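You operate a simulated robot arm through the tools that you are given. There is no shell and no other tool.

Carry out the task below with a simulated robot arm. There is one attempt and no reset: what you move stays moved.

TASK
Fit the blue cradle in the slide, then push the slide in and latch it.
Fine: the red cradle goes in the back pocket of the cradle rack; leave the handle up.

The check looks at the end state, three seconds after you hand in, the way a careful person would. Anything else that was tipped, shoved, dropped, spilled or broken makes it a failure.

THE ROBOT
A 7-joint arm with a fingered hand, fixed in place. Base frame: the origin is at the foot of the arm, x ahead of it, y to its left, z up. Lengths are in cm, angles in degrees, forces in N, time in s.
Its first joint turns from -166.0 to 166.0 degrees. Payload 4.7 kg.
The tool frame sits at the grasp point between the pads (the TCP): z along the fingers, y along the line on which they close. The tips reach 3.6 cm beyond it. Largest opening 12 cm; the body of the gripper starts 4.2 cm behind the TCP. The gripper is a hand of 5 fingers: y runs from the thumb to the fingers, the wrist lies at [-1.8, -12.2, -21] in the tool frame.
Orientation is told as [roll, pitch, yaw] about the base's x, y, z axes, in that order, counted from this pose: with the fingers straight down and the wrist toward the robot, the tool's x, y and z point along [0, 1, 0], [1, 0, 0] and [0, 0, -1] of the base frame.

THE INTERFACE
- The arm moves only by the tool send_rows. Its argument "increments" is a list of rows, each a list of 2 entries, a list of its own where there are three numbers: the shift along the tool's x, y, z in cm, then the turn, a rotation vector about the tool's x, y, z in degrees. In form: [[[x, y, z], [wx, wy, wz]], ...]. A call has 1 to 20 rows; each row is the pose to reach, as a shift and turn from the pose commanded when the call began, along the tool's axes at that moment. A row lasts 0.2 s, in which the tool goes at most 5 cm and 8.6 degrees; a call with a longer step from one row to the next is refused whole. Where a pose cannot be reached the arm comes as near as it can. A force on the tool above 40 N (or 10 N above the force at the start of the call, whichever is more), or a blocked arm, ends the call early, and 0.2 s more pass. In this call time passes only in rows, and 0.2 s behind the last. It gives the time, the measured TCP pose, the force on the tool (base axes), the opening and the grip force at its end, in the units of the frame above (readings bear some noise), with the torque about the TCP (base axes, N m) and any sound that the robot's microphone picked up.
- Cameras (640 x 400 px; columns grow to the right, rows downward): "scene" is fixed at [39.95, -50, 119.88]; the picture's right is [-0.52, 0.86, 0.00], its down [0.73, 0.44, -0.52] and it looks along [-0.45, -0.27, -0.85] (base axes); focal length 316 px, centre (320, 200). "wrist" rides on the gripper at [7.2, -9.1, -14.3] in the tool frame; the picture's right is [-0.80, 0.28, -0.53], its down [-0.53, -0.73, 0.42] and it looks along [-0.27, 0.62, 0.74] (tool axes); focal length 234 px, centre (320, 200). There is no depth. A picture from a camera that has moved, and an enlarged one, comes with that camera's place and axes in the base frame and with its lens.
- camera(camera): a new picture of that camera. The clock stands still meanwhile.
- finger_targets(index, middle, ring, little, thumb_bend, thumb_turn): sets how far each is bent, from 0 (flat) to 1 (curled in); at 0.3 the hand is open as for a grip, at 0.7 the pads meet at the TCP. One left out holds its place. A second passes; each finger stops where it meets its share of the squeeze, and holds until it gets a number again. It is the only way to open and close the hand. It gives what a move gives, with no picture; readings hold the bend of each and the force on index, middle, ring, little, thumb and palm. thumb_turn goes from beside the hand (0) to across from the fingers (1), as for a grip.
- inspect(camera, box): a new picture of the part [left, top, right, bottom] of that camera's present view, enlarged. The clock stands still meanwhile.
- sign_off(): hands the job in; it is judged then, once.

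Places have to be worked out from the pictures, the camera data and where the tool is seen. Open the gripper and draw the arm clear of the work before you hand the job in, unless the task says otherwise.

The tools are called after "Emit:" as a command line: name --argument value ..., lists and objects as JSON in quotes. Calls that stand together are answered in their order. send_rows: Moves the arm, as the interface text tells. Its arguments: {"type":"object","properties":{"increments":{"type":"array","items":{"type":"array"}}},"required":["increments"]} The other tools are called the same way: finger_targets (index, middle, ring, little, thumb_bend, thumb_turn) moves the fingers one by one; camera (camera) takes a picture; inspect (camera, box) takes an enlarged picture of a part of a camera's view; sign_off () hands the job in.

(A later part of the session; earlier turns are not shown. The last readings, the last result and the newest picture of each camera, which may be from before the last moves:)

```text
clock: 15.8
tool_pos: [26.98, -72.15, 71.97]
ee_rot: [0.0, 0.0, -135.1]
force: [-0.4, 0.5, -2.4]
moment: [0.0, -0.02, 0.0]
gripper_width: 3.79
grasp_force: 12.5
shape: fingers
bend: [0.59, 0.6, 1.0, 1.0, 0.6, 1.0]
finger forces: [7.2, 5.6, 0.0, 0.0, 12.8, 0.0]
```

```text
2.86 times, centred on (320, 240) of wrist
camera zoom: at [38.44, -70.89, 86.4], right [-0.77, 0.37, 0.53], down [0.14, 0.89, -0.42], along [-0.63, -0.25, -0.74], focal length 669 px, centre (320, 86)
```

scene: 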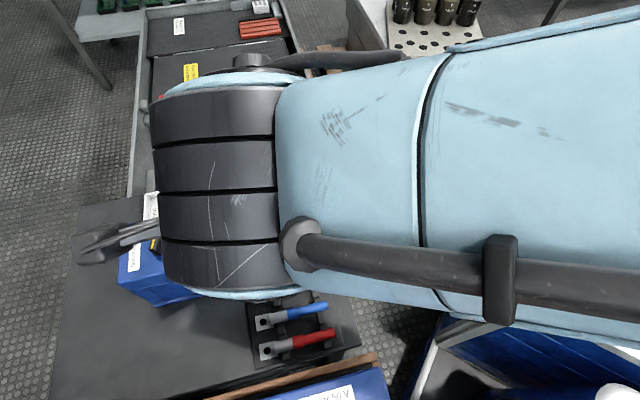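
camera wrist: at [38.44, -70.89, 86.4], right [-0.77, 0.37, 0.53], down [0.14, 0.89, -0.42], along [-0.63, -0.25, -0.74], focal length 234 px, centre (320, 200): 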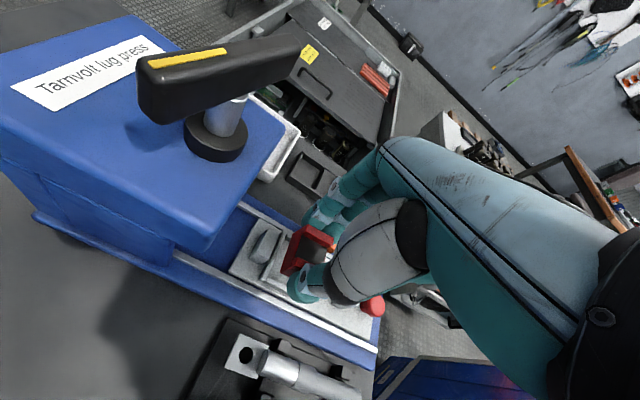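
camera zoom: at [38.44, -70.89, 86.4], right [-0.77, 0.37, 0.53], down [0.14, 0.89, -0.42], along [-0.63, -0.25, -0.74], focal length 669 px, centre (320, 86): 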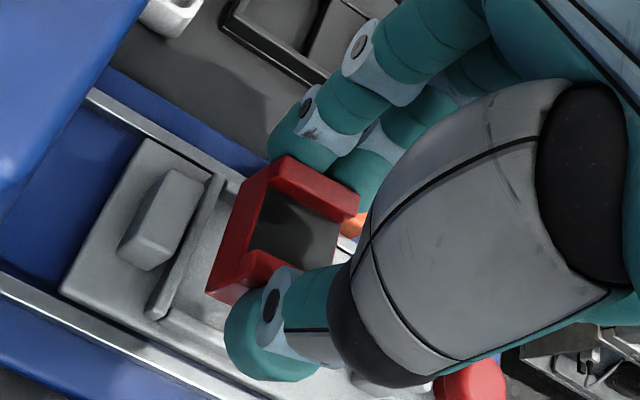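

The cradle is lifted and held evenly. I take a close in-hand reference picture and then raise higher over the rack for measuring.

Emit:
inspect --camera "wrist" --box '[285, 215, 355, 285]'

Emit:
send_rows --increments '[[[0, 0, -3], [0, 0, 0]], [[0, 0, -6], [0, 0, 0]], [[0, 0, -8], [0, 0, 0]]]'

Emit:
camera --camera "wrist"

Emit:
inspect --camera "wrist" --box '[230, 170, 350, 270]'

```text
5.71 times, centred on (320, 250) of wrist
camera zoom: at [38.44, -70.89, 86.4], right [-0.77, 0.37, 0.53], down [0.14, 0.89, -0.42], along [-0.63, -0.25, -0.74], focal length 1338 px, centre (320, -86)
```

zoom: 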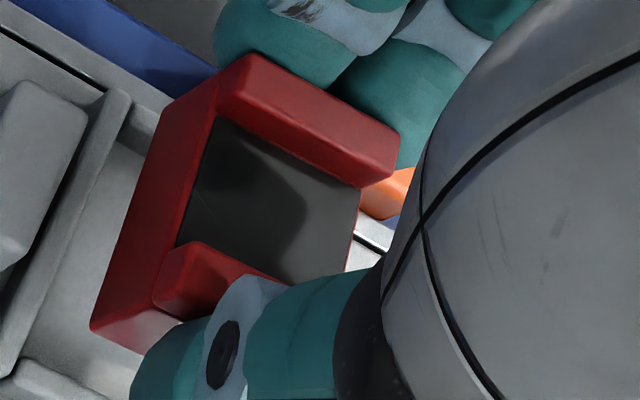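

```text
clock: 16.6
tool_pos: [26.98, -72.12, 79.95]
ee_rot: [0.0, 0.1, -135.0]
force: [-0.3, -0.2, -3.7]
moment: [-0.02, -0.02, 0.01]
gripper_width: 3.79
grasp_force: 12.3
shape: fingers
bend: [0.59, 0.6, 1.0, 1.0, 0.6, 1.0]
finger forces: [7.1, 5.7, 0.1, 0.1, 12.7, 0.1]
```

```text
taken
camera wrist: at [38.39, -70.82, 94.43], right [-0.77, 0.37, 0.53], down [0.14, 0.89, -0.42], along [-0.63, -0.25, -0.74], focal length 234 px, centre (320, 200)
```

wrist: 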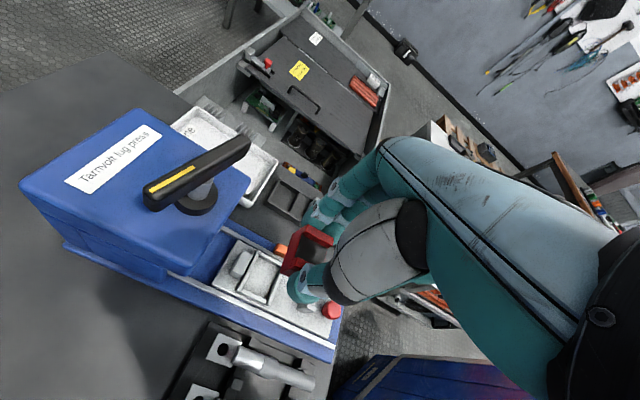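

```text
4.00 times, centred on (290, 220) of wrist
camera zoom: at [38.39, -70.82, 94.43], right [-0.77, 0.37, 0.53], down [0.14, 0.89, -0.42], along [-0.63, -0.25, -0.74], focal length 937 px, centre (440, 120)
```

zoom: 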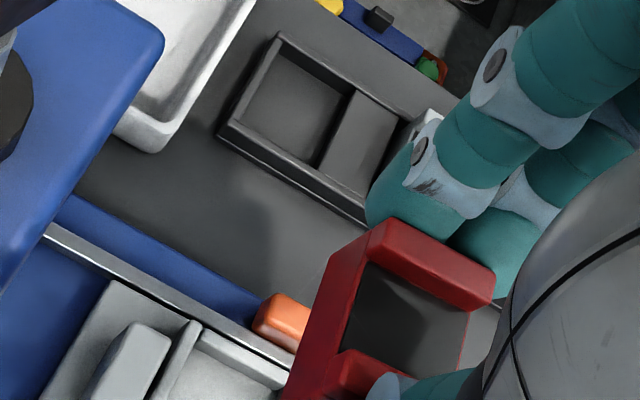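

Red cradle is held steadily. The back pocket centre appears at about tool (+1.5, +14.2) from here, so I move across to above it, keeping clear of the handle.

Emit:
send_rows --increments '[[[0.4, 3.4, 0], [0, 0, 0]], [[0.8, 6.8, 0], [0, 0, 0]], [[1.2, 10.2, 0], [0, 0, 0]], [[1.6, 13.6, 0], [0, 0, 0]], [[1.6, 13.6, 2], [0, 0, 0]], [[1.6, 13.6, 4], [0, 0, 0]]]'

Emit:
camera --camera "wrist"

Emit:
inspect --camera "wrist" --box '[220, 170, 380, 310]'

Emit:
camera --camera "scene"

```text
clock: 18.0
tool_pos: [18.56, -82.83, 76.04]
ee_rot: [0.0, 0.1, -135.0]
force: [-1.3, -0.9, -1.7]
moment: [0.02, 0.0, 0.01]
gripper_width: 3.78
grasp_force: 12.9
shape: fingers
bend: [0.6, 0.6, 1.0, 1.0, 0.6, 1.0]
finger forces: [7.2, 5.6, 0.0, 0.0, 12.7, 0.1]
```

```text
taken
camera wrist: at [29.88, -81.51, 90.55], right [-0.77, 0.37, 0.52], down [0.14, 0.89, -0.43], along [-0.63, -0.25, -0.74], focal length 234 px, centre (320, 200)
```

wrist: 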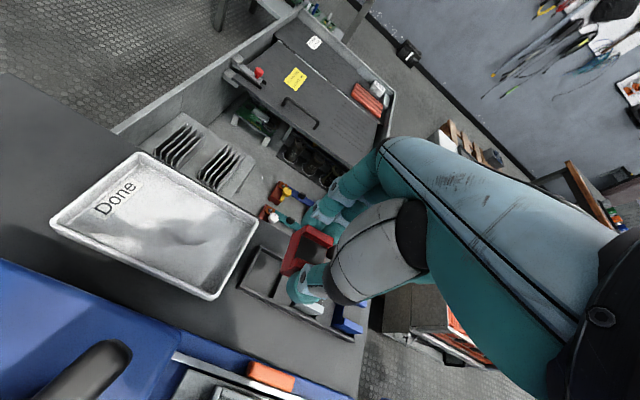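

```text
2.86 times, centred on (300, 240) of wrist
camera zoom: at [29.88, -81.51, 90.55], right [-0.77, 0.37, 0.52], down [0.14, 0.89, -0.43], along [-0.63, -0.25, -0.74], focal length 669 px, centre (377, 86)
```

zoom: 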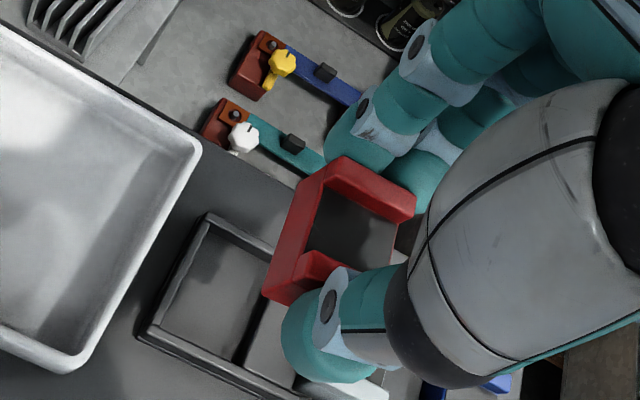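

```text
taken
```

scene: 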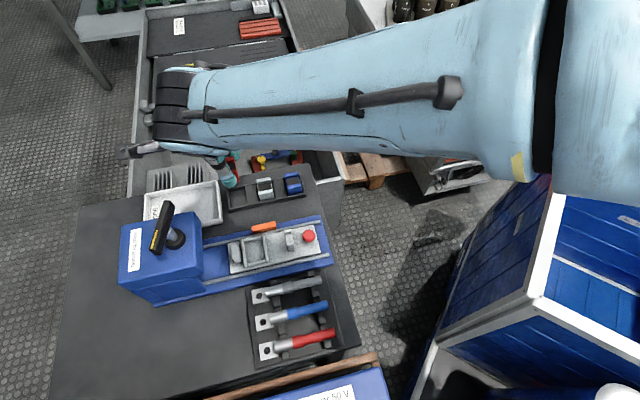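

The scene camera now also sees the rack and the emptied slide. I zoom both views to measure the back pocket relative to the held cradle.

Emit:
inspect --camera "wrist" --box '[240, 205, 340, 305]'

Emit:
inspect --camera "scene" --box '[195, 140, 315, 220]'

Emit:
inspect --camera "scene" --box '[205, 205, 335, 285]'

```text
4.00 times, centred on (290, 255) of wrist
camera zoom: at [29.88, -81.51, 90.55], right [-0.77, 0.37, 0.52], down [0.14, 0.89, -0.43], along [-0.63, -0.25, -0.74], focal length 937 px, centre (440, -20)
```

zoom: 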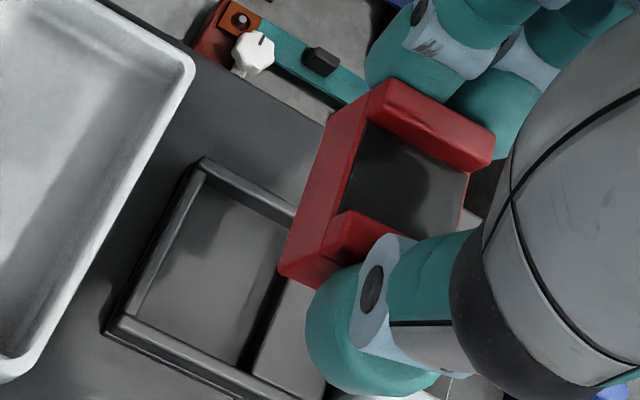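

```text
5.00 times, centred on (255, 180) of scene
camera zoom: at [39.95, -50.0, 119.88], right [-0.52, 0.86, 0.0], down [0.73, 0.44, -0.52], along [-0.45, -0.27, -0.85], focal length 1581 px, centre (645, 300)
```

zoom: 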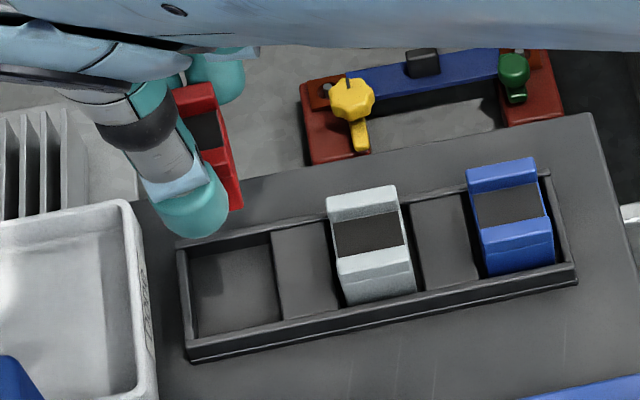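

```text
4.92 times, centred on (270, 245) of scene
camera zoom: at [39.95, -50.0, 119.88], right [-0.52, 0.86, 0.0], down [0.73, 0.44, -0.52], along [-0.45, -0.27, -0.85], focal length 1557 px, centre (566, -22)
```

zoom: 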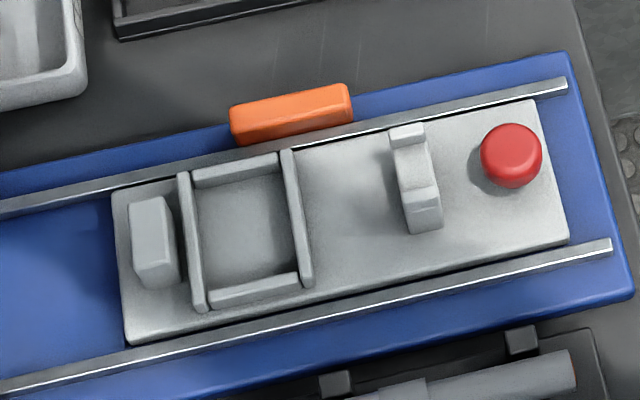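

The rack lines up with the tool; its pocket centre is at tool (0.28, −0.14), floor ≈62.5, and the held cradle is turned about −3.5° in the hand with centre (−0.12, −0.17). I correct the yaw and offset, and descend to just above the pocket.

Emit:
send_rows --increments '[[[0.2, 0.02, 1], [0, 0, 1.7]], [[0.4, 0.03, 2.5], [0, 0, 3.5]], [[0.4, 0.03, 4], [0, 0, 3.5]], [[0.4, 0.03, 5], [0, 0, 3.5]]]'

Emit:
inspect --camera "wrist" --box '[250, 190, 370, 310]'

Emit:
inspect --camera "scene" --box '[195, 140, 315, 220]'

```text
clock: 19.0
tool_pos: [18.77, -83.14, 71.13]
ee_rot: [0.0, 0.0, -138.5]
force: [-1.2, -0.9, -1.4]
moment: [-0.04, -0.04, 0.0]
gripper_width: 3.8
grasp_force: 13.1
shape: fingers
bend: [0.6, 0.6, 1.0, 1.0, 0.6, 1.0]
finger forces: [7.2, 5.6, 0.0, 0.0, 12.7, 0.1]
```

```text
3.33 times, centred on (310, 250) of wrist
camera zoom: at [30.24, -82.53, 85.46], right [-0.74, 0.42, 0.52], down [0.2, 0.88, -0.42], along [-0.64, -0.21, -0.74], focal length 781 px, centre (353, 33)
```

zoom: 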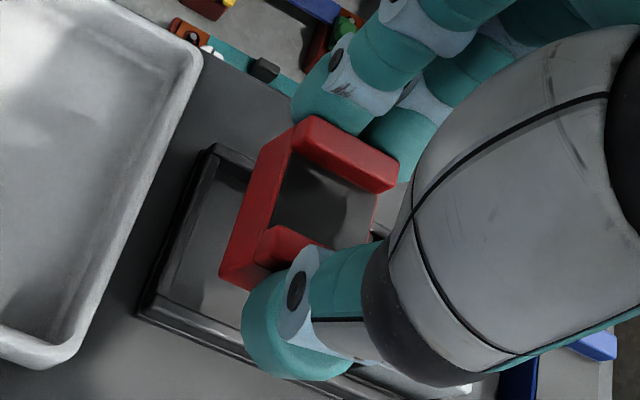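

```text
5.00 times, centred on (255, 180) of scene
camera zoom: at [39.95, -50.0, 119.88], right [-0.52, 0.86, 0.0], down [0.73, 0.44, -0.52], along [-0.45, -0.27, -0.85], focal length 1581 px, centre (645, 300)
```

zoom: 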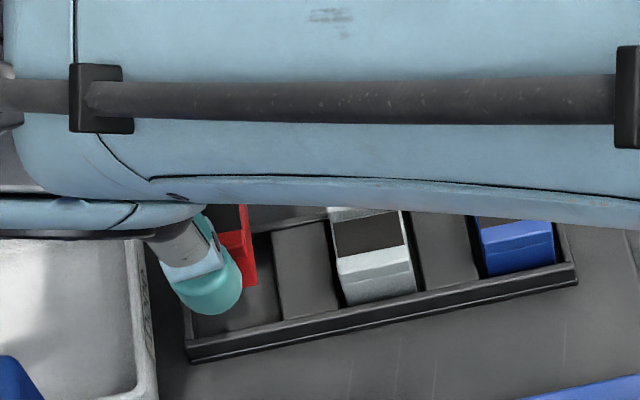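

Cradle (−0.15,−0.15) and pocket (−0.15,−0.20) coincide. I lower gently in small steps, watching the force.

Emit:
send_rows --increments '[[[0, -0.03, 0.8], [0, 0, 0]], [[0, -0.03, 1.5], [0, 0, 0]], [[0, -0.03, 2.0], [0, 0, 0]]]'

Emit:
inspect --camera "wrist" --box '[250, 190, 370, 310]'

Emit:
inspect --camera "scene" --box '[225, 175, 275, 215]'

```text
clock: 19.8
tool_pos: [18.8, -83.07, 69.11]
ee_rot: [0.1, -0.1, -138.5]
force: [0.6, 0.3, -3.0]
moment: [0.02, 0.01, -0.01]
gripper_width: 3.82
grasp_force: 12.6
shape: fingers
bend: [0.6, 0.6, 1.0, 1.0, 0.6, 1.0]
finger forces: [7.2, 5.6, 0.1, 0.0, 12.7, 0.1]
```

```text
3.33 times, centred on (310, 250) of wrist
camera zoom: at [30.17, -82.54, 83.42], right [-0.74, 0.42, 0.53], down [0.2, 0.88, -0.42], along [-0.64, -0.21, -0.74], focal length 781 px, centre (353, 33)
```

zoom: 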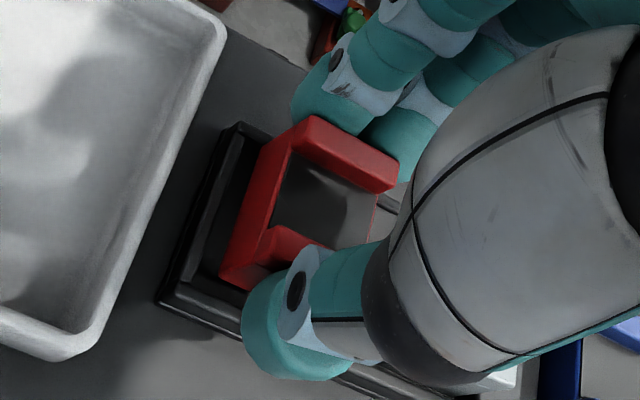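

```text
10.00 times, centred on (250, 195) of scene
camera zoom: at [39.95, -50.0, 119.88], right [-0.52, 0.86, 0.0], down [0.73, 0.44, -0.52], along [-0.45, -0.27, -0.85], focal length 3162 px, centre (1020, 250)
```

zoom: 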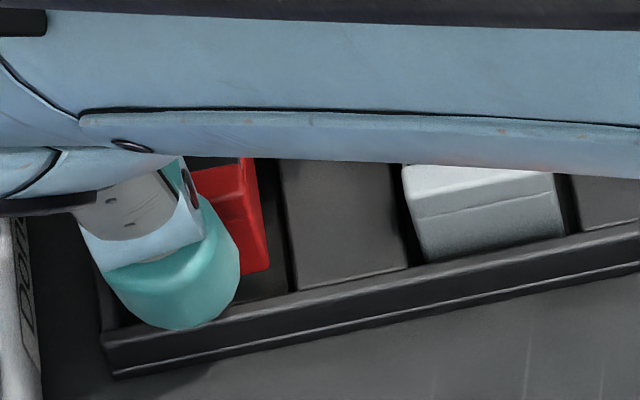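

Still centred over the pocket. I lower the last centimetre in small steps.

Emit:
send_rows --increments '[[[0, 0, 0.3], [0, 0, 0]], [[0, 0, 0.6], [0, 0, 0]]]'

```text
clock: 20.4
tool_pos: [18.62, -83.12, 68.39]
ee_rot: [0.0, 0.0, -138.5]
force: [-0.1, 0.2, -2.3]
moment: [0.0, -0.01, -0.01]
gripper_width: 3.79
grasp_force: 12.6
shape: fingers
bend: [0.6, 0.6, 1.0, 1.0, 0.6, 1.0]
finger forces: [7.2, 5.6, 0.1, 0.1, 12.7, 0.0]
```

No contact yet; I continue in 0.2 cm steps.

Emit:
send_rows --increments '[[[0, 0, 0.2], [0, 0, 0]], [[0, 0, 0.4], [0, 0, 0]]]'

Emit:
inspect --camera "wrist" --box '[250, 190, 370, 310]'

Emit:
inspect --camera "scene" --box '[225, 175, 275, 215]'

```text
clock: 21.0
tool_pos: [18.69, -83.15, 68.16]
ee_rot: [0.1, 0.1, -138.5]
force: [0.4, 0.1, -2.3]
moment: [0.04, 0.0, 0.0]
gripper_width: 3.78
grasp_force: 13.3
shape: fingers
bend: [0.6, 0.6, 1.0, 1.0, 0.6, 1.0]
finger forces: [7.2, 5.6, 0.0, 0.0, 12.6, 0.0]
```

```text
3.33 times, centred on (310, 250) of wrist
camera zoom: at [30.22, -82.55, 82.46], right [-0.74, 0.42, 0.53], down [0.2, 0.88, -0.42], along [-0.64, -0.21, -0.74], focal length 781 px, centre (353, 33)
```

zoom: 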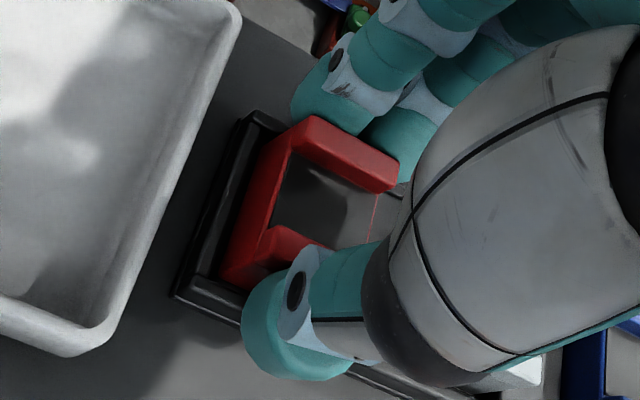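

```text
10.00 times, centred on (250, 195) of scene
camera zoom: at [39.95, -50.0, 119.88], right [-0.52, 0.86, 0.0], down [0.73, 0.44, -0.52], along [-0.45, -0.27, -0.85], focal length 3162 px, centre (1020, 250)
```

zoom: 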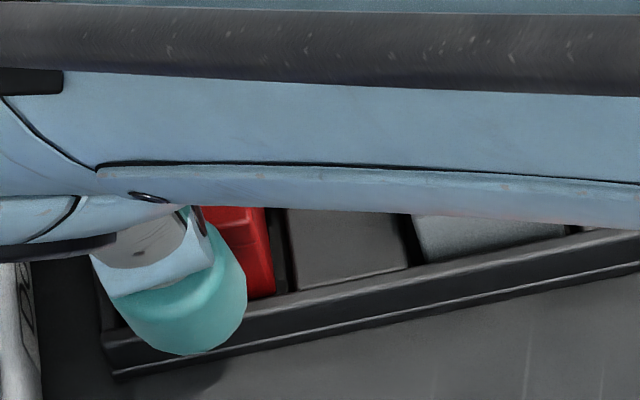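

The cradle bottom is at the rim level and inside it. Continuing down.

Emit:
send_rows --increments '[[[0, 0, 0.2], [0, 0, 0]], [[0, 0, 0.4], [0, 0, 0]]]'

```text
clock: 21.6
tool_pos: [18.73, -83.17, 67.66]
ee_rot: [0.1, 0.0, -138.6]
force: [0.5, 0.1, -2.3]
moment: [-0.02, 0.01, -0.04]
gripper_width: 3.77
grasp_force: 12.5
shape: fingers
bend: [0.6, 0.6, 1.0, 1.0, 0.6, 1.0]
finger forces: [7.2, 5.6, 0.0, 0.0, 12.7, 0.0]
```

Emit:
send_rows --increments '[[[0, 0, 0.2], [0, 0, 0]], [[0, 0, 0.4], [0, 0, 0]]]'

Emit:
inspect --camera "wrist" --box '[250, 190, 370, 310]'

Emit:
inspect --camera "scene" --box '[225, 175, 275, 215]'

```text
clock: 22.2
tool_pos: [18.6, -83.3, 67.4]
ee_rot: [0.2, -0.2, -138.5]
force: [-1.8, 2.1, 11.0]
moment: [0.03, 0.24, -0.08]
gripper_width: 3.76
grasp_force: 18.2
shape: fingers
bend: [0.6, 0.6, 1.0, 1.0, 0.6, 1.0]
finger forces: [6.6, 15.8, 0.0, 0.0, 14.1, 0.0]
```

```text
3.33 times, centred on (310, 250) of wrist
camera zoom: at [30.21, -82.6, 81.87], right [-0.74, 0.42, 0.52], down [0.2, 0.88, -0.43], along [-0.64, -0.21, -0.74], focal length 781 px, centre (353, 33)
```

zoom: 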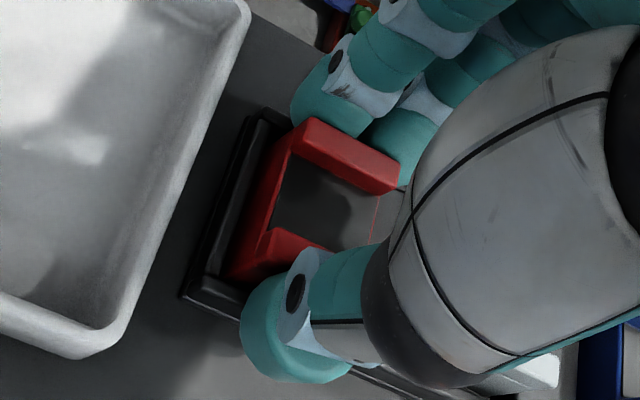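

```text
10.00 times, centred on (250, 195) of scene
camera zoom: at [39.95, -50.0, 119.88], right [-0.52, 0.86, 0.0], down [0.73, 0.44, -0.52], along [-0.45, -0.27, -0.85], focal length 3162 px, centre (1020, 250)
```

zoom: 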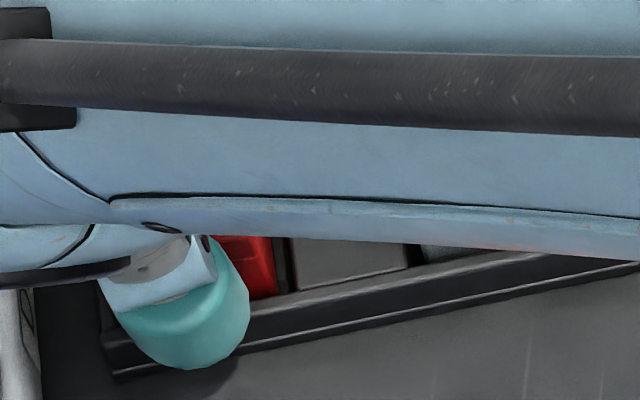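

The tool now feels 11 N upward: the cradle is seated in the pocket. I back off 0.1 cm and open the fingers a little.

Emit:
send_rows --increments '[[[0, 0, -0.12], [0, 0, 0]]]'

Emit:
finger_targets --index 0.55 --middle 0.55 --thumb_bend 0.55

Emit:
inspect --camera "wrist" --box '[250, 190, 370, 310]'

```text
clock: 22.6
tool_pos: [18.8, -83.17, 67.59]
ee_rot: [0.0, -0.1, -138.5]
force: [-0.7, -0.2, 11.1]
moment: [0.01, 0.29, -0.03]
gripper_width: 3.76
grasp_force: 18.4
shape: fingers
bend: [0.6, 0.6, 1.0, 1.0, 0.6, 1.0]
finger forces: [6.8, 16.2, 0.1, 0.0, 13.9, 0.1]
```

```text
clock: 23.6
tool_pos: [18.65, -83.14, 67.36]
ee_rot: [0.0, 0.0, -138.6]
force: [0.7, 1.6, 5.2]
moment: [0.03, 0.1, -0.04]
gripper_width: 4.75
grasp_force: 2.7
shape: fingers
bend: [0.55, 0.56, 1.0, 1.0, 0.55, 1.0]
finger forces: [0.0, 5.3, 0.0, 0.1, 0.1, 0.0]
```

```text
3.33 times, centred on (310, 250) of wrist
camera zoom: at [30.23, -82.59, 81.74], right [-0.74, 0.42, 0.53], down [0.2, 0.88, -0.42], along [-0.64, -0.21, -0.74], focal length 781 px, centre (353, 33)
```

zoom: 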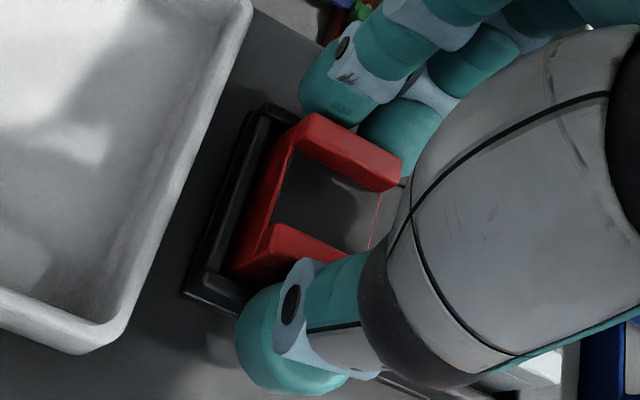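

The cradle stays in the pocket. I raise slowly, checking that it isn't dragged along.

Emit:
send_rows --increments '[[[0, 0, -0.3], [0, 0, 0]], [[0, 0, -0.6], [0, 0, 0]]]'

Emit:
finger_targets --index 0.52 --middle 0.52 --thumb_bend 0.52

Emit:
send_rows --increments '[[[0, 0, -1], [0, 0, 0]], [[0, 0, -2], [0, 0, 0]], [[0, 0, -4], [0, 0, 0]]]'

Emit:
inspect --camera "wrist" --box '[240, 180, 380, 320]'

Emit:
inspect --camera "scene" --box '[195, 140, 315, 220]'

```text
clock: 24.2
tool_pos: [18.6, -83.12, 67.94]
ee_rot: [0.0, -0.1, -138.5]
force: [0.8, 0.6, -0.4]
moment: [0.02, -0.02, -0.01]
gripper_width: 4.74
grasp_force: 0.1
shape: fingers
bend: [0.55, 0.55, 1.0, 1.0, 0.55, 1.0]
finger forces: [0.0, 0.0, 0.0, 0.1, 0.1, 0.0]
```

```text
clock: 25.2
tool_pos: [18.59, -83.09, 67.95]
ee_rot: [0.0, 0.0, -138.5]
force: [0.2, 0.6, 0.4]
moment: [-0.01, 0.01, -0.03]
gripper_width: 5.63
grasp_force: 0.0
shape: fingers
bend: [0.52, 0.52, 1.0, 1.0, 0.52, 1.0]
finger forces: [0.0, 0.0, 0.0, 0.0, 0.1, 0.0]
```

```text
clock: 26.0
tool_pos: [18.72, -83.01, 71.73]
ee_rot: [0.0, 0.0, -138.5]
force: [0.6, -0.2, -0.7]
moment: [-0.03, -0.03, 0.0]
gripper_width: 5.66
grasp_force: 0.1
shape: fingers
bend: [0.52, 0.52, 1.0, 1.0, 0.52, 1.0]
finger forces: [0.0, 0.0, 0.1, 0.0, 0.0, 0.0]
```

```text
2.86 times, centred on (310, 250) of wrist
camera zoom: at [30.17, -82.5, 86.2], right [-0.74, 0.42, 0.53], down [0.2, 0.88, -0.42], along [-0.64, -0.21, -0.74], focal length 669 px, centre (349, 57)
```

zoom: 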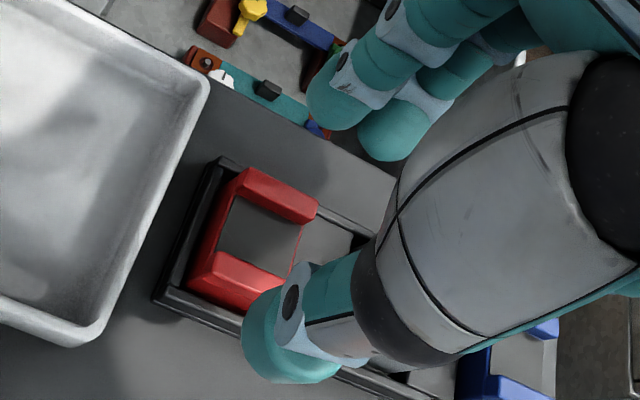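

```text
5.00 times, centred on (255, 180) of scene
camera zoom: at [39.95, -50.0, 119.88], right [-0.52, 0.86, 0.0], down [0.73, 0.44, -0.52], along [-0.45, -0.27, -0.85], focal length 1581 px, centre (645, 300)
```

zoom: 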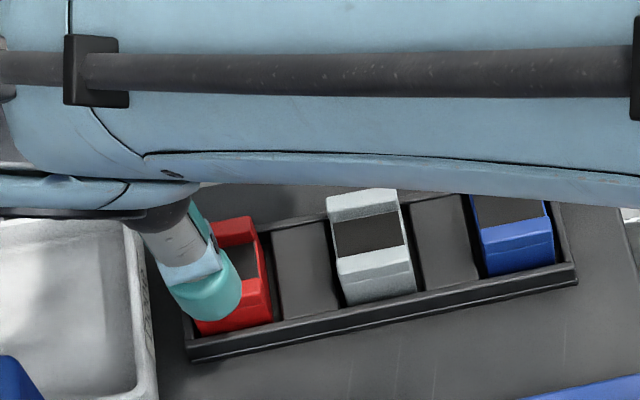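

The red cradle sits in the back pocket. Now I move along the rack over the blue cradle (12 cm toward the outer end), turning the yaw back to line up.

Emit:
send_rows --increments '[[[0, 0, -2.5], [0, 0, -1.5]], [[-3, 0.18, -3.5], [0, 0, -3.5]], [[-6, 0.36, -3.5], [0, 0, -3.5]], [[-9, 0.55, -3.5], [0, 0, -3.5]], [[-12, 0.73, -3.5], [0, 0, -3.5]]]'

Emit:
camera --camera "wrist"

Emit:
inspect --camera "wrist" --box '[250, 200, 370, 320]'

Emit:
camera --camera "scene"

```text
clock: 27.2
tool_pos: [10.3, -74.66, 75.42]
ee_rot: [0.0, 0.1, -135.0]
force: [0.3, 0.3, -0.5]
moment: [0.0, 0.03, 0.0]
gripper_width: 5.63
grasp_force: 0.1
shape: fingers
bend: [0.52, 0.52, 1.0, 1.0, 0.52, 1.0]
finger forces: [0.0, 0.0, 0.1, 0.0, 0.0, 0.0]
```

```text
taken
camera wrist: at [21.75, -73.39, 89.86], right [-0.77, 0.37, 0.53], down [0.14, 0.89, -0.42], along [-0.63, -0.25, -0.74], focal length 234 px, centre (320, 200)
```

wrist: 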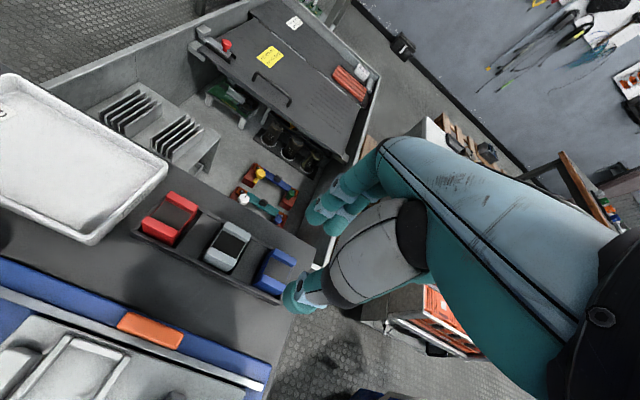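

```text
3.33 times, centred on (310, 260) of wrist
camera zoom: at [21.75, -73.39, 89.86], right [-0.77, 0.37, 0.53], down [0.14, 0.89, -0.42], along [-0.63, -0.25, -0.74], focal length 781 px, centre (353, 0)
```

zoom: 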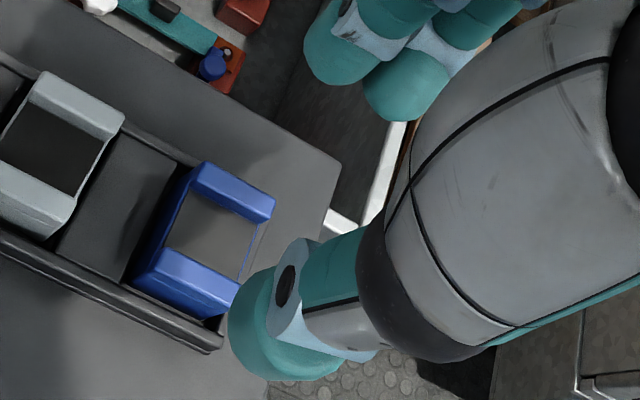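

```text
taken
```

scene: 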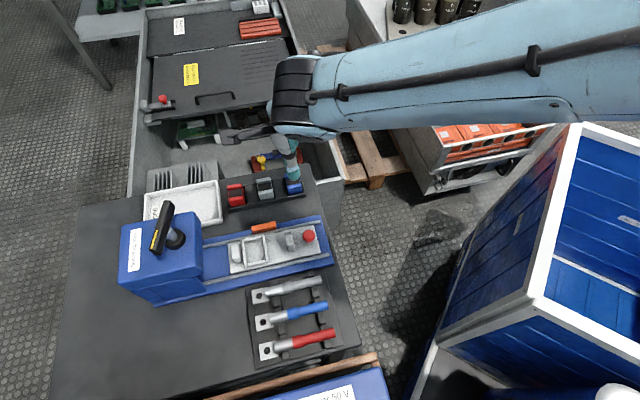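

Blue cradle centre is at tool (−0.22, −0.4). I shift to centre it and come down to z≈71, then recheck.

Emit:
send_rows --increments '[[[0.05, -0.2, 1.5], [0, 0, 0]], [[0.1, -0.35, 3], [0, 0, 0]], [[0.1, -0.35, 4.4], [0, 0, 0]]]'

Emit:
inspect --camera "wrist" --box '[260, 190, 380, 310]'

Emit:
inspect --camera "scene" --box '[220, 140, 320, 220]'

```text
clock: 28.0
tool_pos: [10.77, -74.56, 71.13]
ee_rot: [-0.1, 0.0, -135.1]
force: [-0.2, 0.1, 1.3]
moment: [0.01, -0.02, -0.01]
gripper_width: 5.64
grasp_force: 0.0
shape: fingers
bend: [0.52, 0.52, 1.0, 1.0, 0.52, 1.0]
finger forces: [0.0, 0.1, 0.0, 0.1, 0.0, 0.0]
```

```text
3.33 times, centred on (320, 250) of wrist
camera zoom: at [22.05, -73.26, 85.51], right [-0.77, 0.37, 0.52], down [0.14, 0.89, -0.42], along [-0.63, -0.25, -0.74], focal length 781 px, centre (320, 33)
```

zoom: 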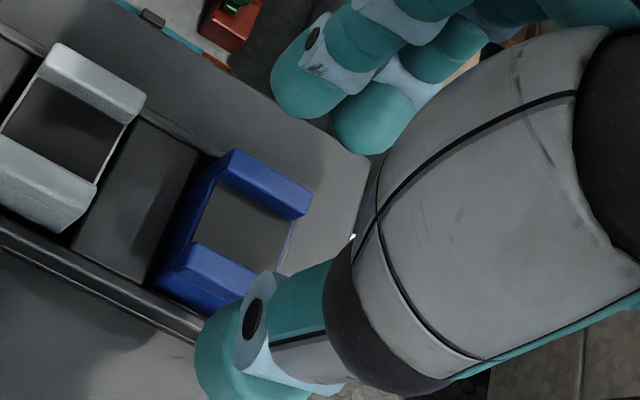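

```text
5.00 times, centred on (270, 180) of scene
camera zoom: at [39.95, -50.0, 119.88], right [-0.52, 0.86, 0.0], down [0.73, 0.44, -0.52], along [-0.45, -0.27, -0.85], focal length 1581 px, centre (570, 300)
```

zoom: 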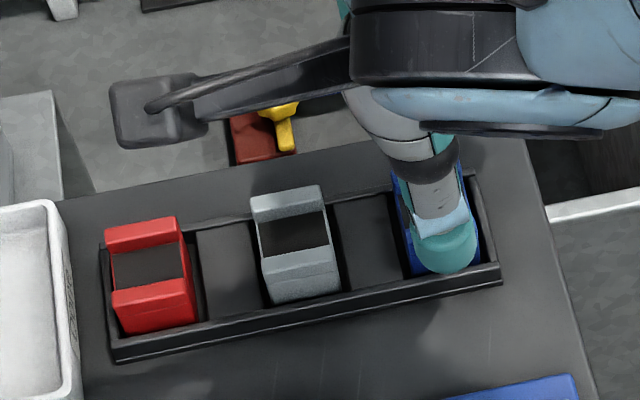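

Centred: (−0.34, 0.0). I lower toward the gripping height in steps.

Emit:
send_rows --increments '[[[0, 0, 0.8], [0, 0, 0]], [[0, 0, 1.6], [0, 0, 0]], [[0, 0, 2.3], [0, 0, 0]], [[0, 0, 2.8], [0, 0, 0]]]'

Emit:
finger_targets --index 0.55 --middle 0.55 --thumb_bend 0.55

Emit:
inspect --camera "wrist" --box '[260, 190, 380, 310]'

```text
clock: 29.0
tool_pos: [10.62, -74.38, 68.3]
ee_rot: [0.0, 0.0, -135.0]
force: [0.7, 0.3, -0.7]
moment: [-0.03, -0.03, 0.0]
gripper_width: 5.62
grasp_force: 0.0
shape: fingers
bend: [0.52, 0.52, 1.0, 1.0, 0.52, 1.0]
finger forces: [0.0, 0.0, 0.1, 0.1, 0.1, 0.0]
```

```text
clock: 30.0
tool_pos: [10.54, -74.47, 68.28]
ee_rot: [0.0, 0.0, -135.0]
force: [-0.9, -1.2, -0.4]
moment: [-0.04, 0.05, 0.01]
gripper_width: 4.9
grasp_force: 0.8
shape: fingers
bend: [0.54, 0.55, 1.0, 1.0, 0.55, 1.0]
finger forces: [0.3, 0.3, 0.0, 0.1, 0.0, 0.1]
```

```text
3.33 times, centred on (320, 250) of wrist
camera zoom: at [22.04, -73.16, 82.62], right [-0.77, 0.37, 0.53], down [0.14, 0.89, -0.42], along [-0.63, -0.25, -0.74], focal length 781 px, centre (320, 33)
```

zoom: 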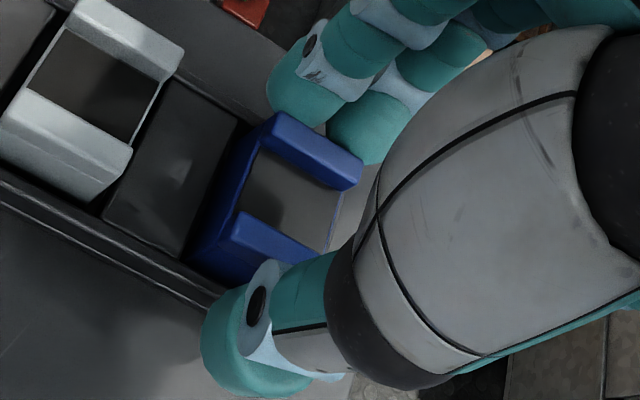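

The index just grazes the far wall. I lower another 0.55 cm and then close.

Emit:
send_rows --increments '[[[0, 0.08, 0.3], [0, 0, 0]], [[0, 0.08, 0.55], [0, 0, 0]]]'

Emit:
finger_targets --index 0.7 --middle 0.7 --thumb_bend 0.7

Emit:
inspect --camera "wrist" --box '[260, 190, 380, 310]'

```text
clock: 30.6
tool_pos: [10.58, -74.5, 67.8]
ee_rot: [0.0, 0.0, -134.9]
force: [0.3, -0.3, -0.2]
moment: [-0.01, -0.01, 0.0]
gripper_width: 4.86
grasp_force: 0.0
shape: fingers
bend: [0.55, 0.55, 1.0, 1.0, 0.55, 1.0]
finger forces: [0.1, 0.1, 0.1, 0.0, 0.0, 0.1]
```

```text
clock: 31.6
tool_pos: [10.54, -74.58, 67.82]
ee_rot: [0.0, 0.0, -135.1]
force: [-3.5, -4.1, 1.1]
moment: [-0.13, 0.17, 0.04]
gripper_width: 3.82
grasp_force: 14.9
shape: fingers
bend: [0.59, 0.6, 1.0, 1.0, 0.6, 1.0]
finger forces: [8.7, 8.6, 0.0, 0.0, 11.7, 0.0]
```

```text
3.33 times, centred on (320, 250) of wrist
camera zoom: at [21.95, -73.22, 82.12], right [-0.77, 0.37, 0.53], down [0.14, 0.89, -0.42], along [-0.63, -0.25, -0.74], focal length 781 px, centre (320, 33)
```

zoom: 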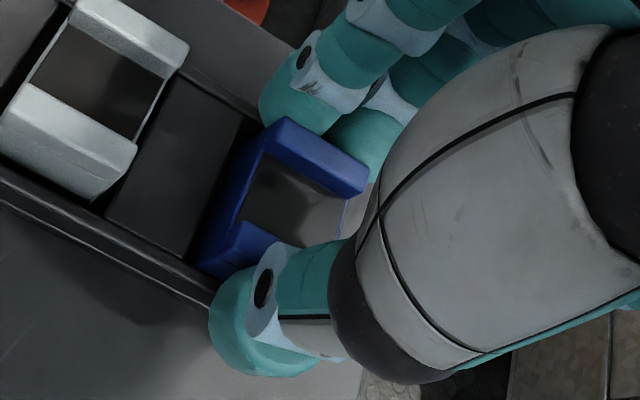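

Firm, balanced grip on the blue cradle. I lift it slowly straight up.

Emit:
send_rows --increments '[[[0, 0, -0.3], [0, 0, 0]], [[0, 0, -0.7], [0, 0, 0]], [[0, 0, -1.2], [0, 0, 0]], [[0, 0, -2], [0, 0, 0]], [[0, 0, -4], [0, 0, 0]], [[0, 0, -6.5], [0, 0, 0]], [[0, 0, -9], [0, 0, 0]]]'

Emit:
inspect --camera "wrist" --box '[285, 215, 355, 285]'

Emit:
inspect --camera "scene" --box '[190, 140, 340, 280]'

```text
clock: 33.2
tool_pos: [10.5, -74.54, 76.72]
ee_rot: [-0.1, 0.2, -135.0]
force: [-0.3, -0.5, -2.9]
moment: [-0.01, -0.03, 0.02]
gripper_width: 3.83
grasp_force: 13.3
shape: fingers
bend: [0.6, 0.61, 1.0, 1.0, 0.6, 1.0]
finger forces: [6.9, 6.4, 0.1, 0.1, 13.3, 0.0]
```

```text
5.71 times, centred on (320, 250) of wrist
camera zoom: at [21.95, -73.21, 91.01], right [-0.77, 0.37, 0.53], down [0.14, 0.89, -0.42], along [-0.63, -0.25, -0.74], focal length 1338 px, centre (320, -86)
```

zoom: 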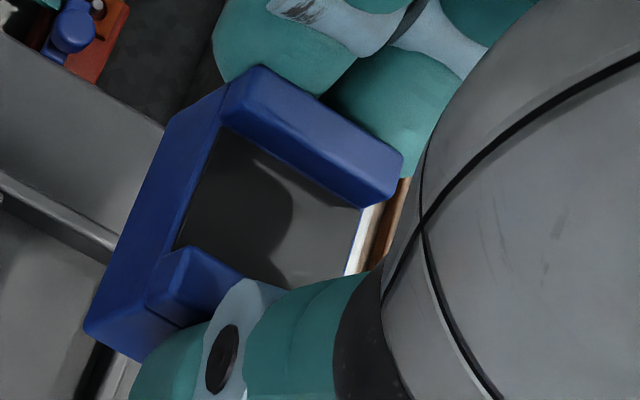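

```text
2.86 times, centred on (265, 210) of scene
camera zoom: at [39.95, -50.0, 119.88], right [-0.52, 0.86, 0.0], down [0.73, 0.44, -0.52], along [-0.45, -0.27, -0.85], focal length 903 px, centre (477, 171)
```

zoom: 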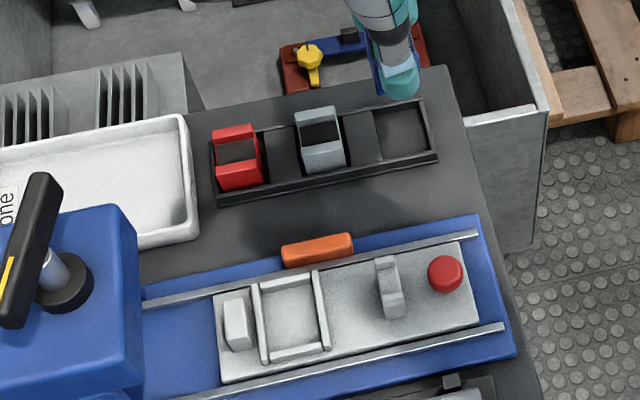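

The blue cradle is out; its in-hand turn is about +3° relative to the rack. I carry it over the slide's empty pocket, correcting that turn, and stop above it to measure.

Emit:
send_rows --increments '[[[2, -2.6, 0], [0, 0, -0.8]], [[4, -5.3, 0], [0, 0, -1.6]], [[6, -7.9, 0], [0, 0, -2.4]], [[8, -10.6, 0], [0, 0, -3.2]], [[9.98, -13.2, 0], [0, 0, -3.2]], [[9.98, -13.2, 1.5], [0, 0, -3.2]]]'

Emit:
camera --camera "wrist"

Emit:
inspect --camera "wrist" --box '[230, 200, 350, 320]'

Emit:
inspect --camera "scene" --box '[190, 160, 340, 290]'

```text
clock: 34.6
tool_pos: [27.05, -72.19, 75.26]
ee_rot: [0.0, 0.0, -131.8]
force: [0.4, 0.5, -3.2]
moment: [0.0, 0.01, 0.04]
gripper_width: 3.85
grasp_force: 13.1
shape: fingers
bend: [0.6, 0.61, 1.0, 1.0, 0.6, 1.0]
finger forces: [6.9, 6.4, 0.0, 0.0, 13.4, 0.0]
```

```text
taken
camera wrist: at [38.32, -70.28, 89.62], right [-0.79, 0.33, 0.53], down [0.09, 0.9, -0.42], along [-0.61, -0.29, -0.74], focal length 234 px, centre (320, 200)
```

wrist: 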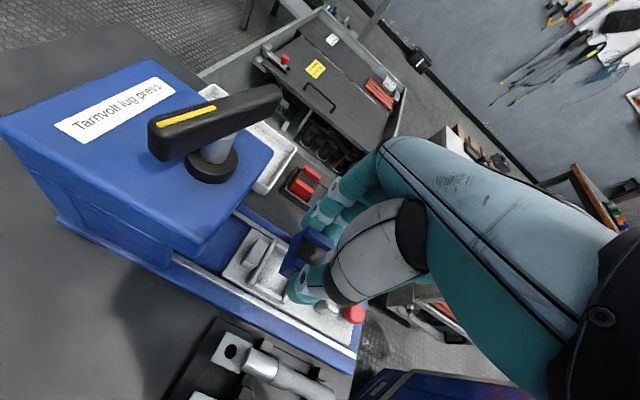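

```text
3.33 times, centred on (290, 260) of wrist
camera zoom: at [38.32, -70.28, 89.62], right [-0.79, 0.33, 0.53], down [0.09, 0.9, -0.42], along [-0.61, -0.29, -0.74], focal length 781 px, centre (420, 0)
```

zoom: 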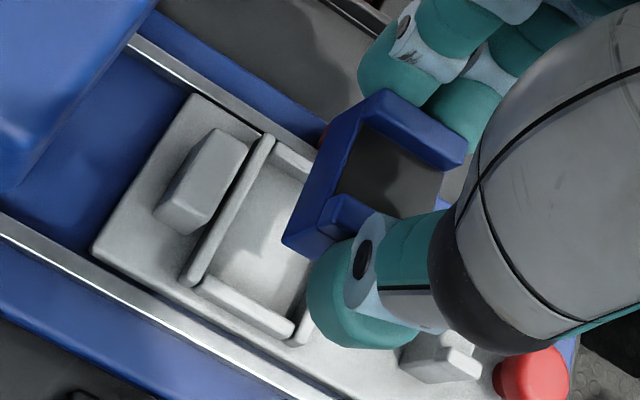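

```text
3.08 times, centred on (265, 225) of scene
camera zoom: at [39.95, -50.0, 119.88], right [-0.52, 0.86, 0.0], down [0.73, 0.44, -0.52], along [-0.45, -0.27, -0.85], focal length 973 px, centre (489, 123)
```

zoom: 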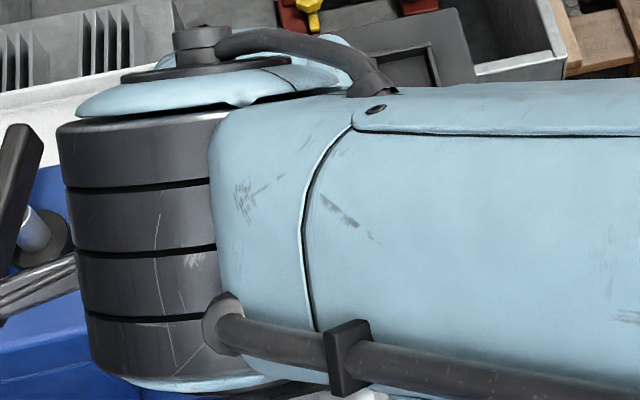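

I zoom in on the pocket ridges and the held blue cradle for accurate relative measures.

Emit:
inspect --camera "wrist" --box '[275, 220, 345, 290]'

Emit:
inspect --camera "wrist" --box '[255, 230, 335, 310]'

```text
5.71 times, centred on (310, 255) of wrist
camera zoom: at [38.32, -70.28, 89.62], right [-0.79, 0.33, 0.53], down [0.09, 0.9, -0.42], along [-0.61, -0.29, -0.74], focal length 1338 px, centre (377, -114)
```

zoom: 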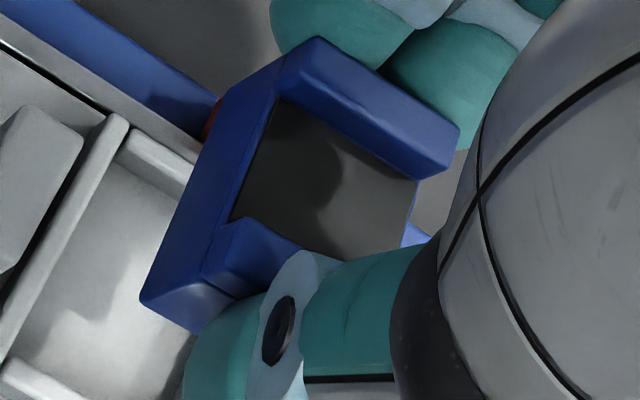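

```text
5.00 times, centred on (295, 270) of wrist
camera zoom: at [38.32, -70.28, 89.62], right [-0.79, 0.33, 0.53], down [0.09, 0.9, -0.42], along [-0.61, -0.29, -0.74], focal length 1171 px, centre (445, -150)
```

zoom: 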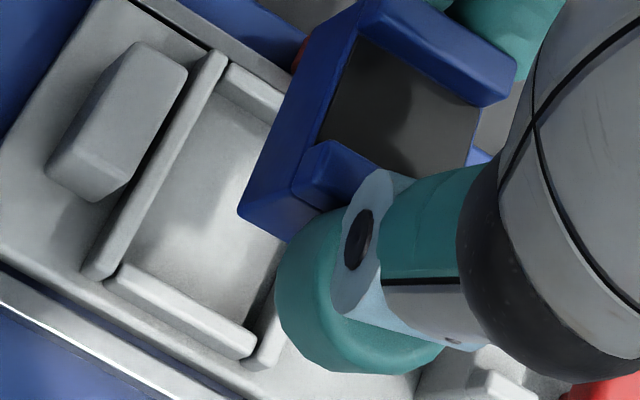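

The pocket centre appears about (−0.1, +0.3) from the cradle centre. I shift most of that way and come lower for a finer check.

Emit:
send_rows --increments '[[[-0.03, 0.1, 1.5], [0, 0, 0]], [[-0.06, 0.22, 3], [0, 0, 0]], [[-0.06, 0.22, 4.2], [0, 0, 0]]]'

Emit:
inspect --camera "wrist" --box '[255, 210, 355, 310]'

Emit:
inspect --camera "wrist" --box '[280, 210, 340, 270]'

Emit:
inspect --camera "wrist" --box '[265, 240, 325, 300]'

```text
clock: 35.4
tool_pos: [26.67, -72.45, 71.02]
ee_rot: [0.0, 0.0, -131.7]
force: [0.4, -0.6, -1.9]
moment: [-0.02, 0.03, -0.05]
gripper_width: 3.87
grasp_force: 13.7
shape: fingers
bend: [0.6, 0.61, 1.0, 1.0, 0.6, 1.0]
finger forces: [7.0, 6.2, 0.1, 0.0, 13.4, 0.1]
```

```text
4.00 times, centred on (305, 260) of wrist
camera zoom: at [38.08, -70.42, 85.41], right [-0.79, 0.33, 0.53], down [0.09, 0.9, -0.42], along [-0.61, -0.29, -0.74], focal length 937 px, centre (380, -40)
```

zoom: 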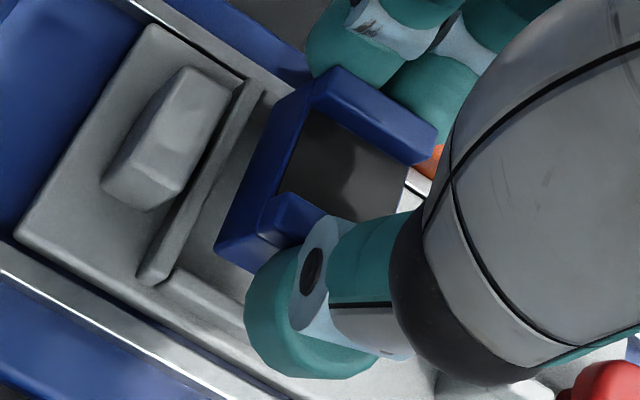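

```text
6.67 times, centred on (310, 240) of wrist
camera zoom: at [38.08, -70.42, 85.41], right [-0.79, 0.33, 0.53], down [0.09, 0.9, -0.42], along [-0.61, -0.29, -0.74], focal length 1561 px, centre (387, -67)
```

zoom: 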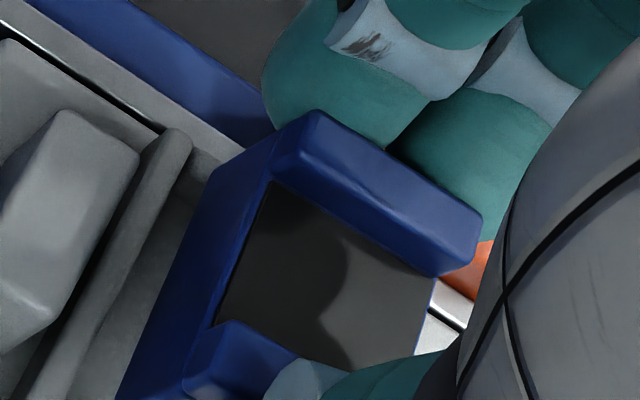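

```text
6.67 times, centred on (295, 270) of wrist
camera zoom: at [38.08, -70.42, 85.41], right [-0.79, 0.33, 0.53], down [0.09, 0.9, -0.42], along [-0.61, -0.29, -0.74], focal length 1561 px, centre (487, -267)
```

zoom: 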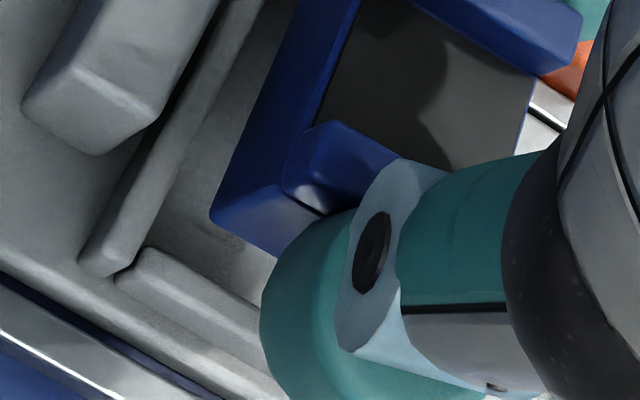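

By measurement the cradle and pocket agree within ±0.15 cm, with about 0.23 cm slack on each side. I lower to just above the ridges and look once more.

Emit:
send_rows --increments '[[[0.03, -0.02, 0.4], [0, 0, 0]], [[0.05, -0.04, 0.75], [0, 0, 0]]]'

Emit:
inspect --camera "wrist" --box '[265, 210, 345, 290]'

Emit:
inspect --camera "wrist" --box '[270, 235, 320, 285]'

Emit:
inspect --camera "wrist" --box '[285, 205, 335, 255]'

```text
clock: 36.0
tool_pos: [26.81, -72.46, 70.28]
ee_rot: [0.0, 0.0, -131.8]
force: [0.2, 0.3, -3.0]
moment: [-0.03, -0.01, 0.01]
gripper_width: 3.81
grasp_force: 13.2
shape: fingers
bend: [0.6, 0.61, 1.0, 1.0, 0.6, 1.0]
finger forces: [7.1, 6.3, 0.0, 0.0, 13.3, 0.0]
```

```text
5.00 times, centred on (305, 250) of wrist
camera zoom: at [38.07, -70.47, 84.65], right [-0.79, 0.33, 0.53], down [0.09, 0.9, -0.42], along [-0.61, -0.29, -0.74], focal length 1171 px, centre (395, -50)
```

zoom: 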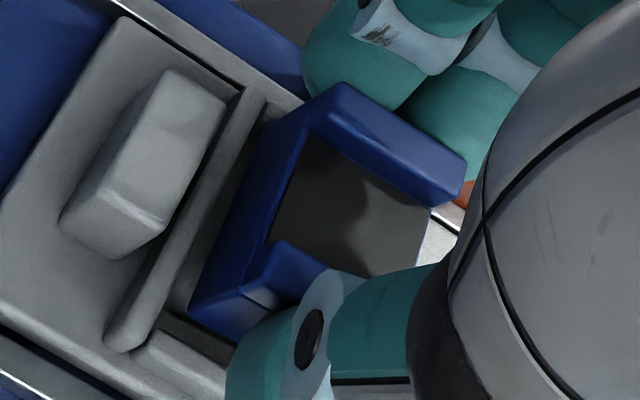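

```text
8.00 times, centred on (295, 260) of wrist
camera zoom: at [38.07, -70.47, 84.65], right [-0.79, 0.33, 0.53], down [0.09, 0.9, -0.42], along [-0.61, -0.29, -0.74], focal length 1873 px, centre (520, -280)
```

zoom: 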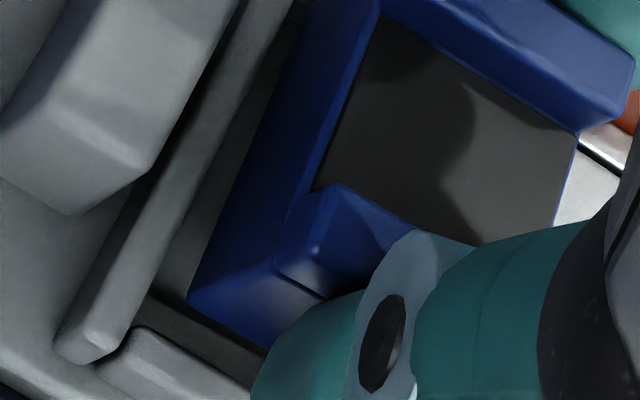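

```text
8.00 times, centred on (310, 230) of wrist
camera zoom: at [38.07, -70.47, 84.65], right [-0.79, 0.33, 0.53], down [0.09, 0.9, -0.42], along [-0.61, -0.29, -0.74], focal length 1873 px, centre (400, -40)
```

zoom: 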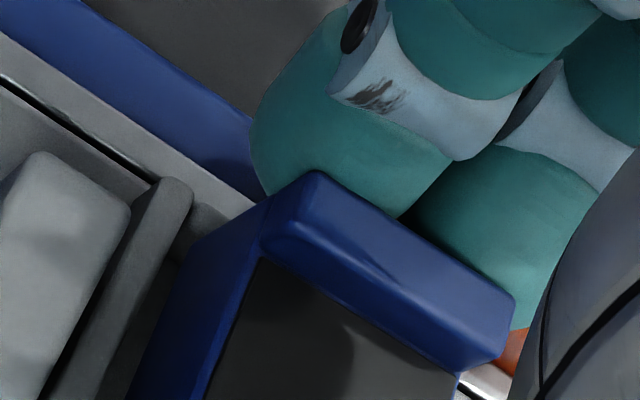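

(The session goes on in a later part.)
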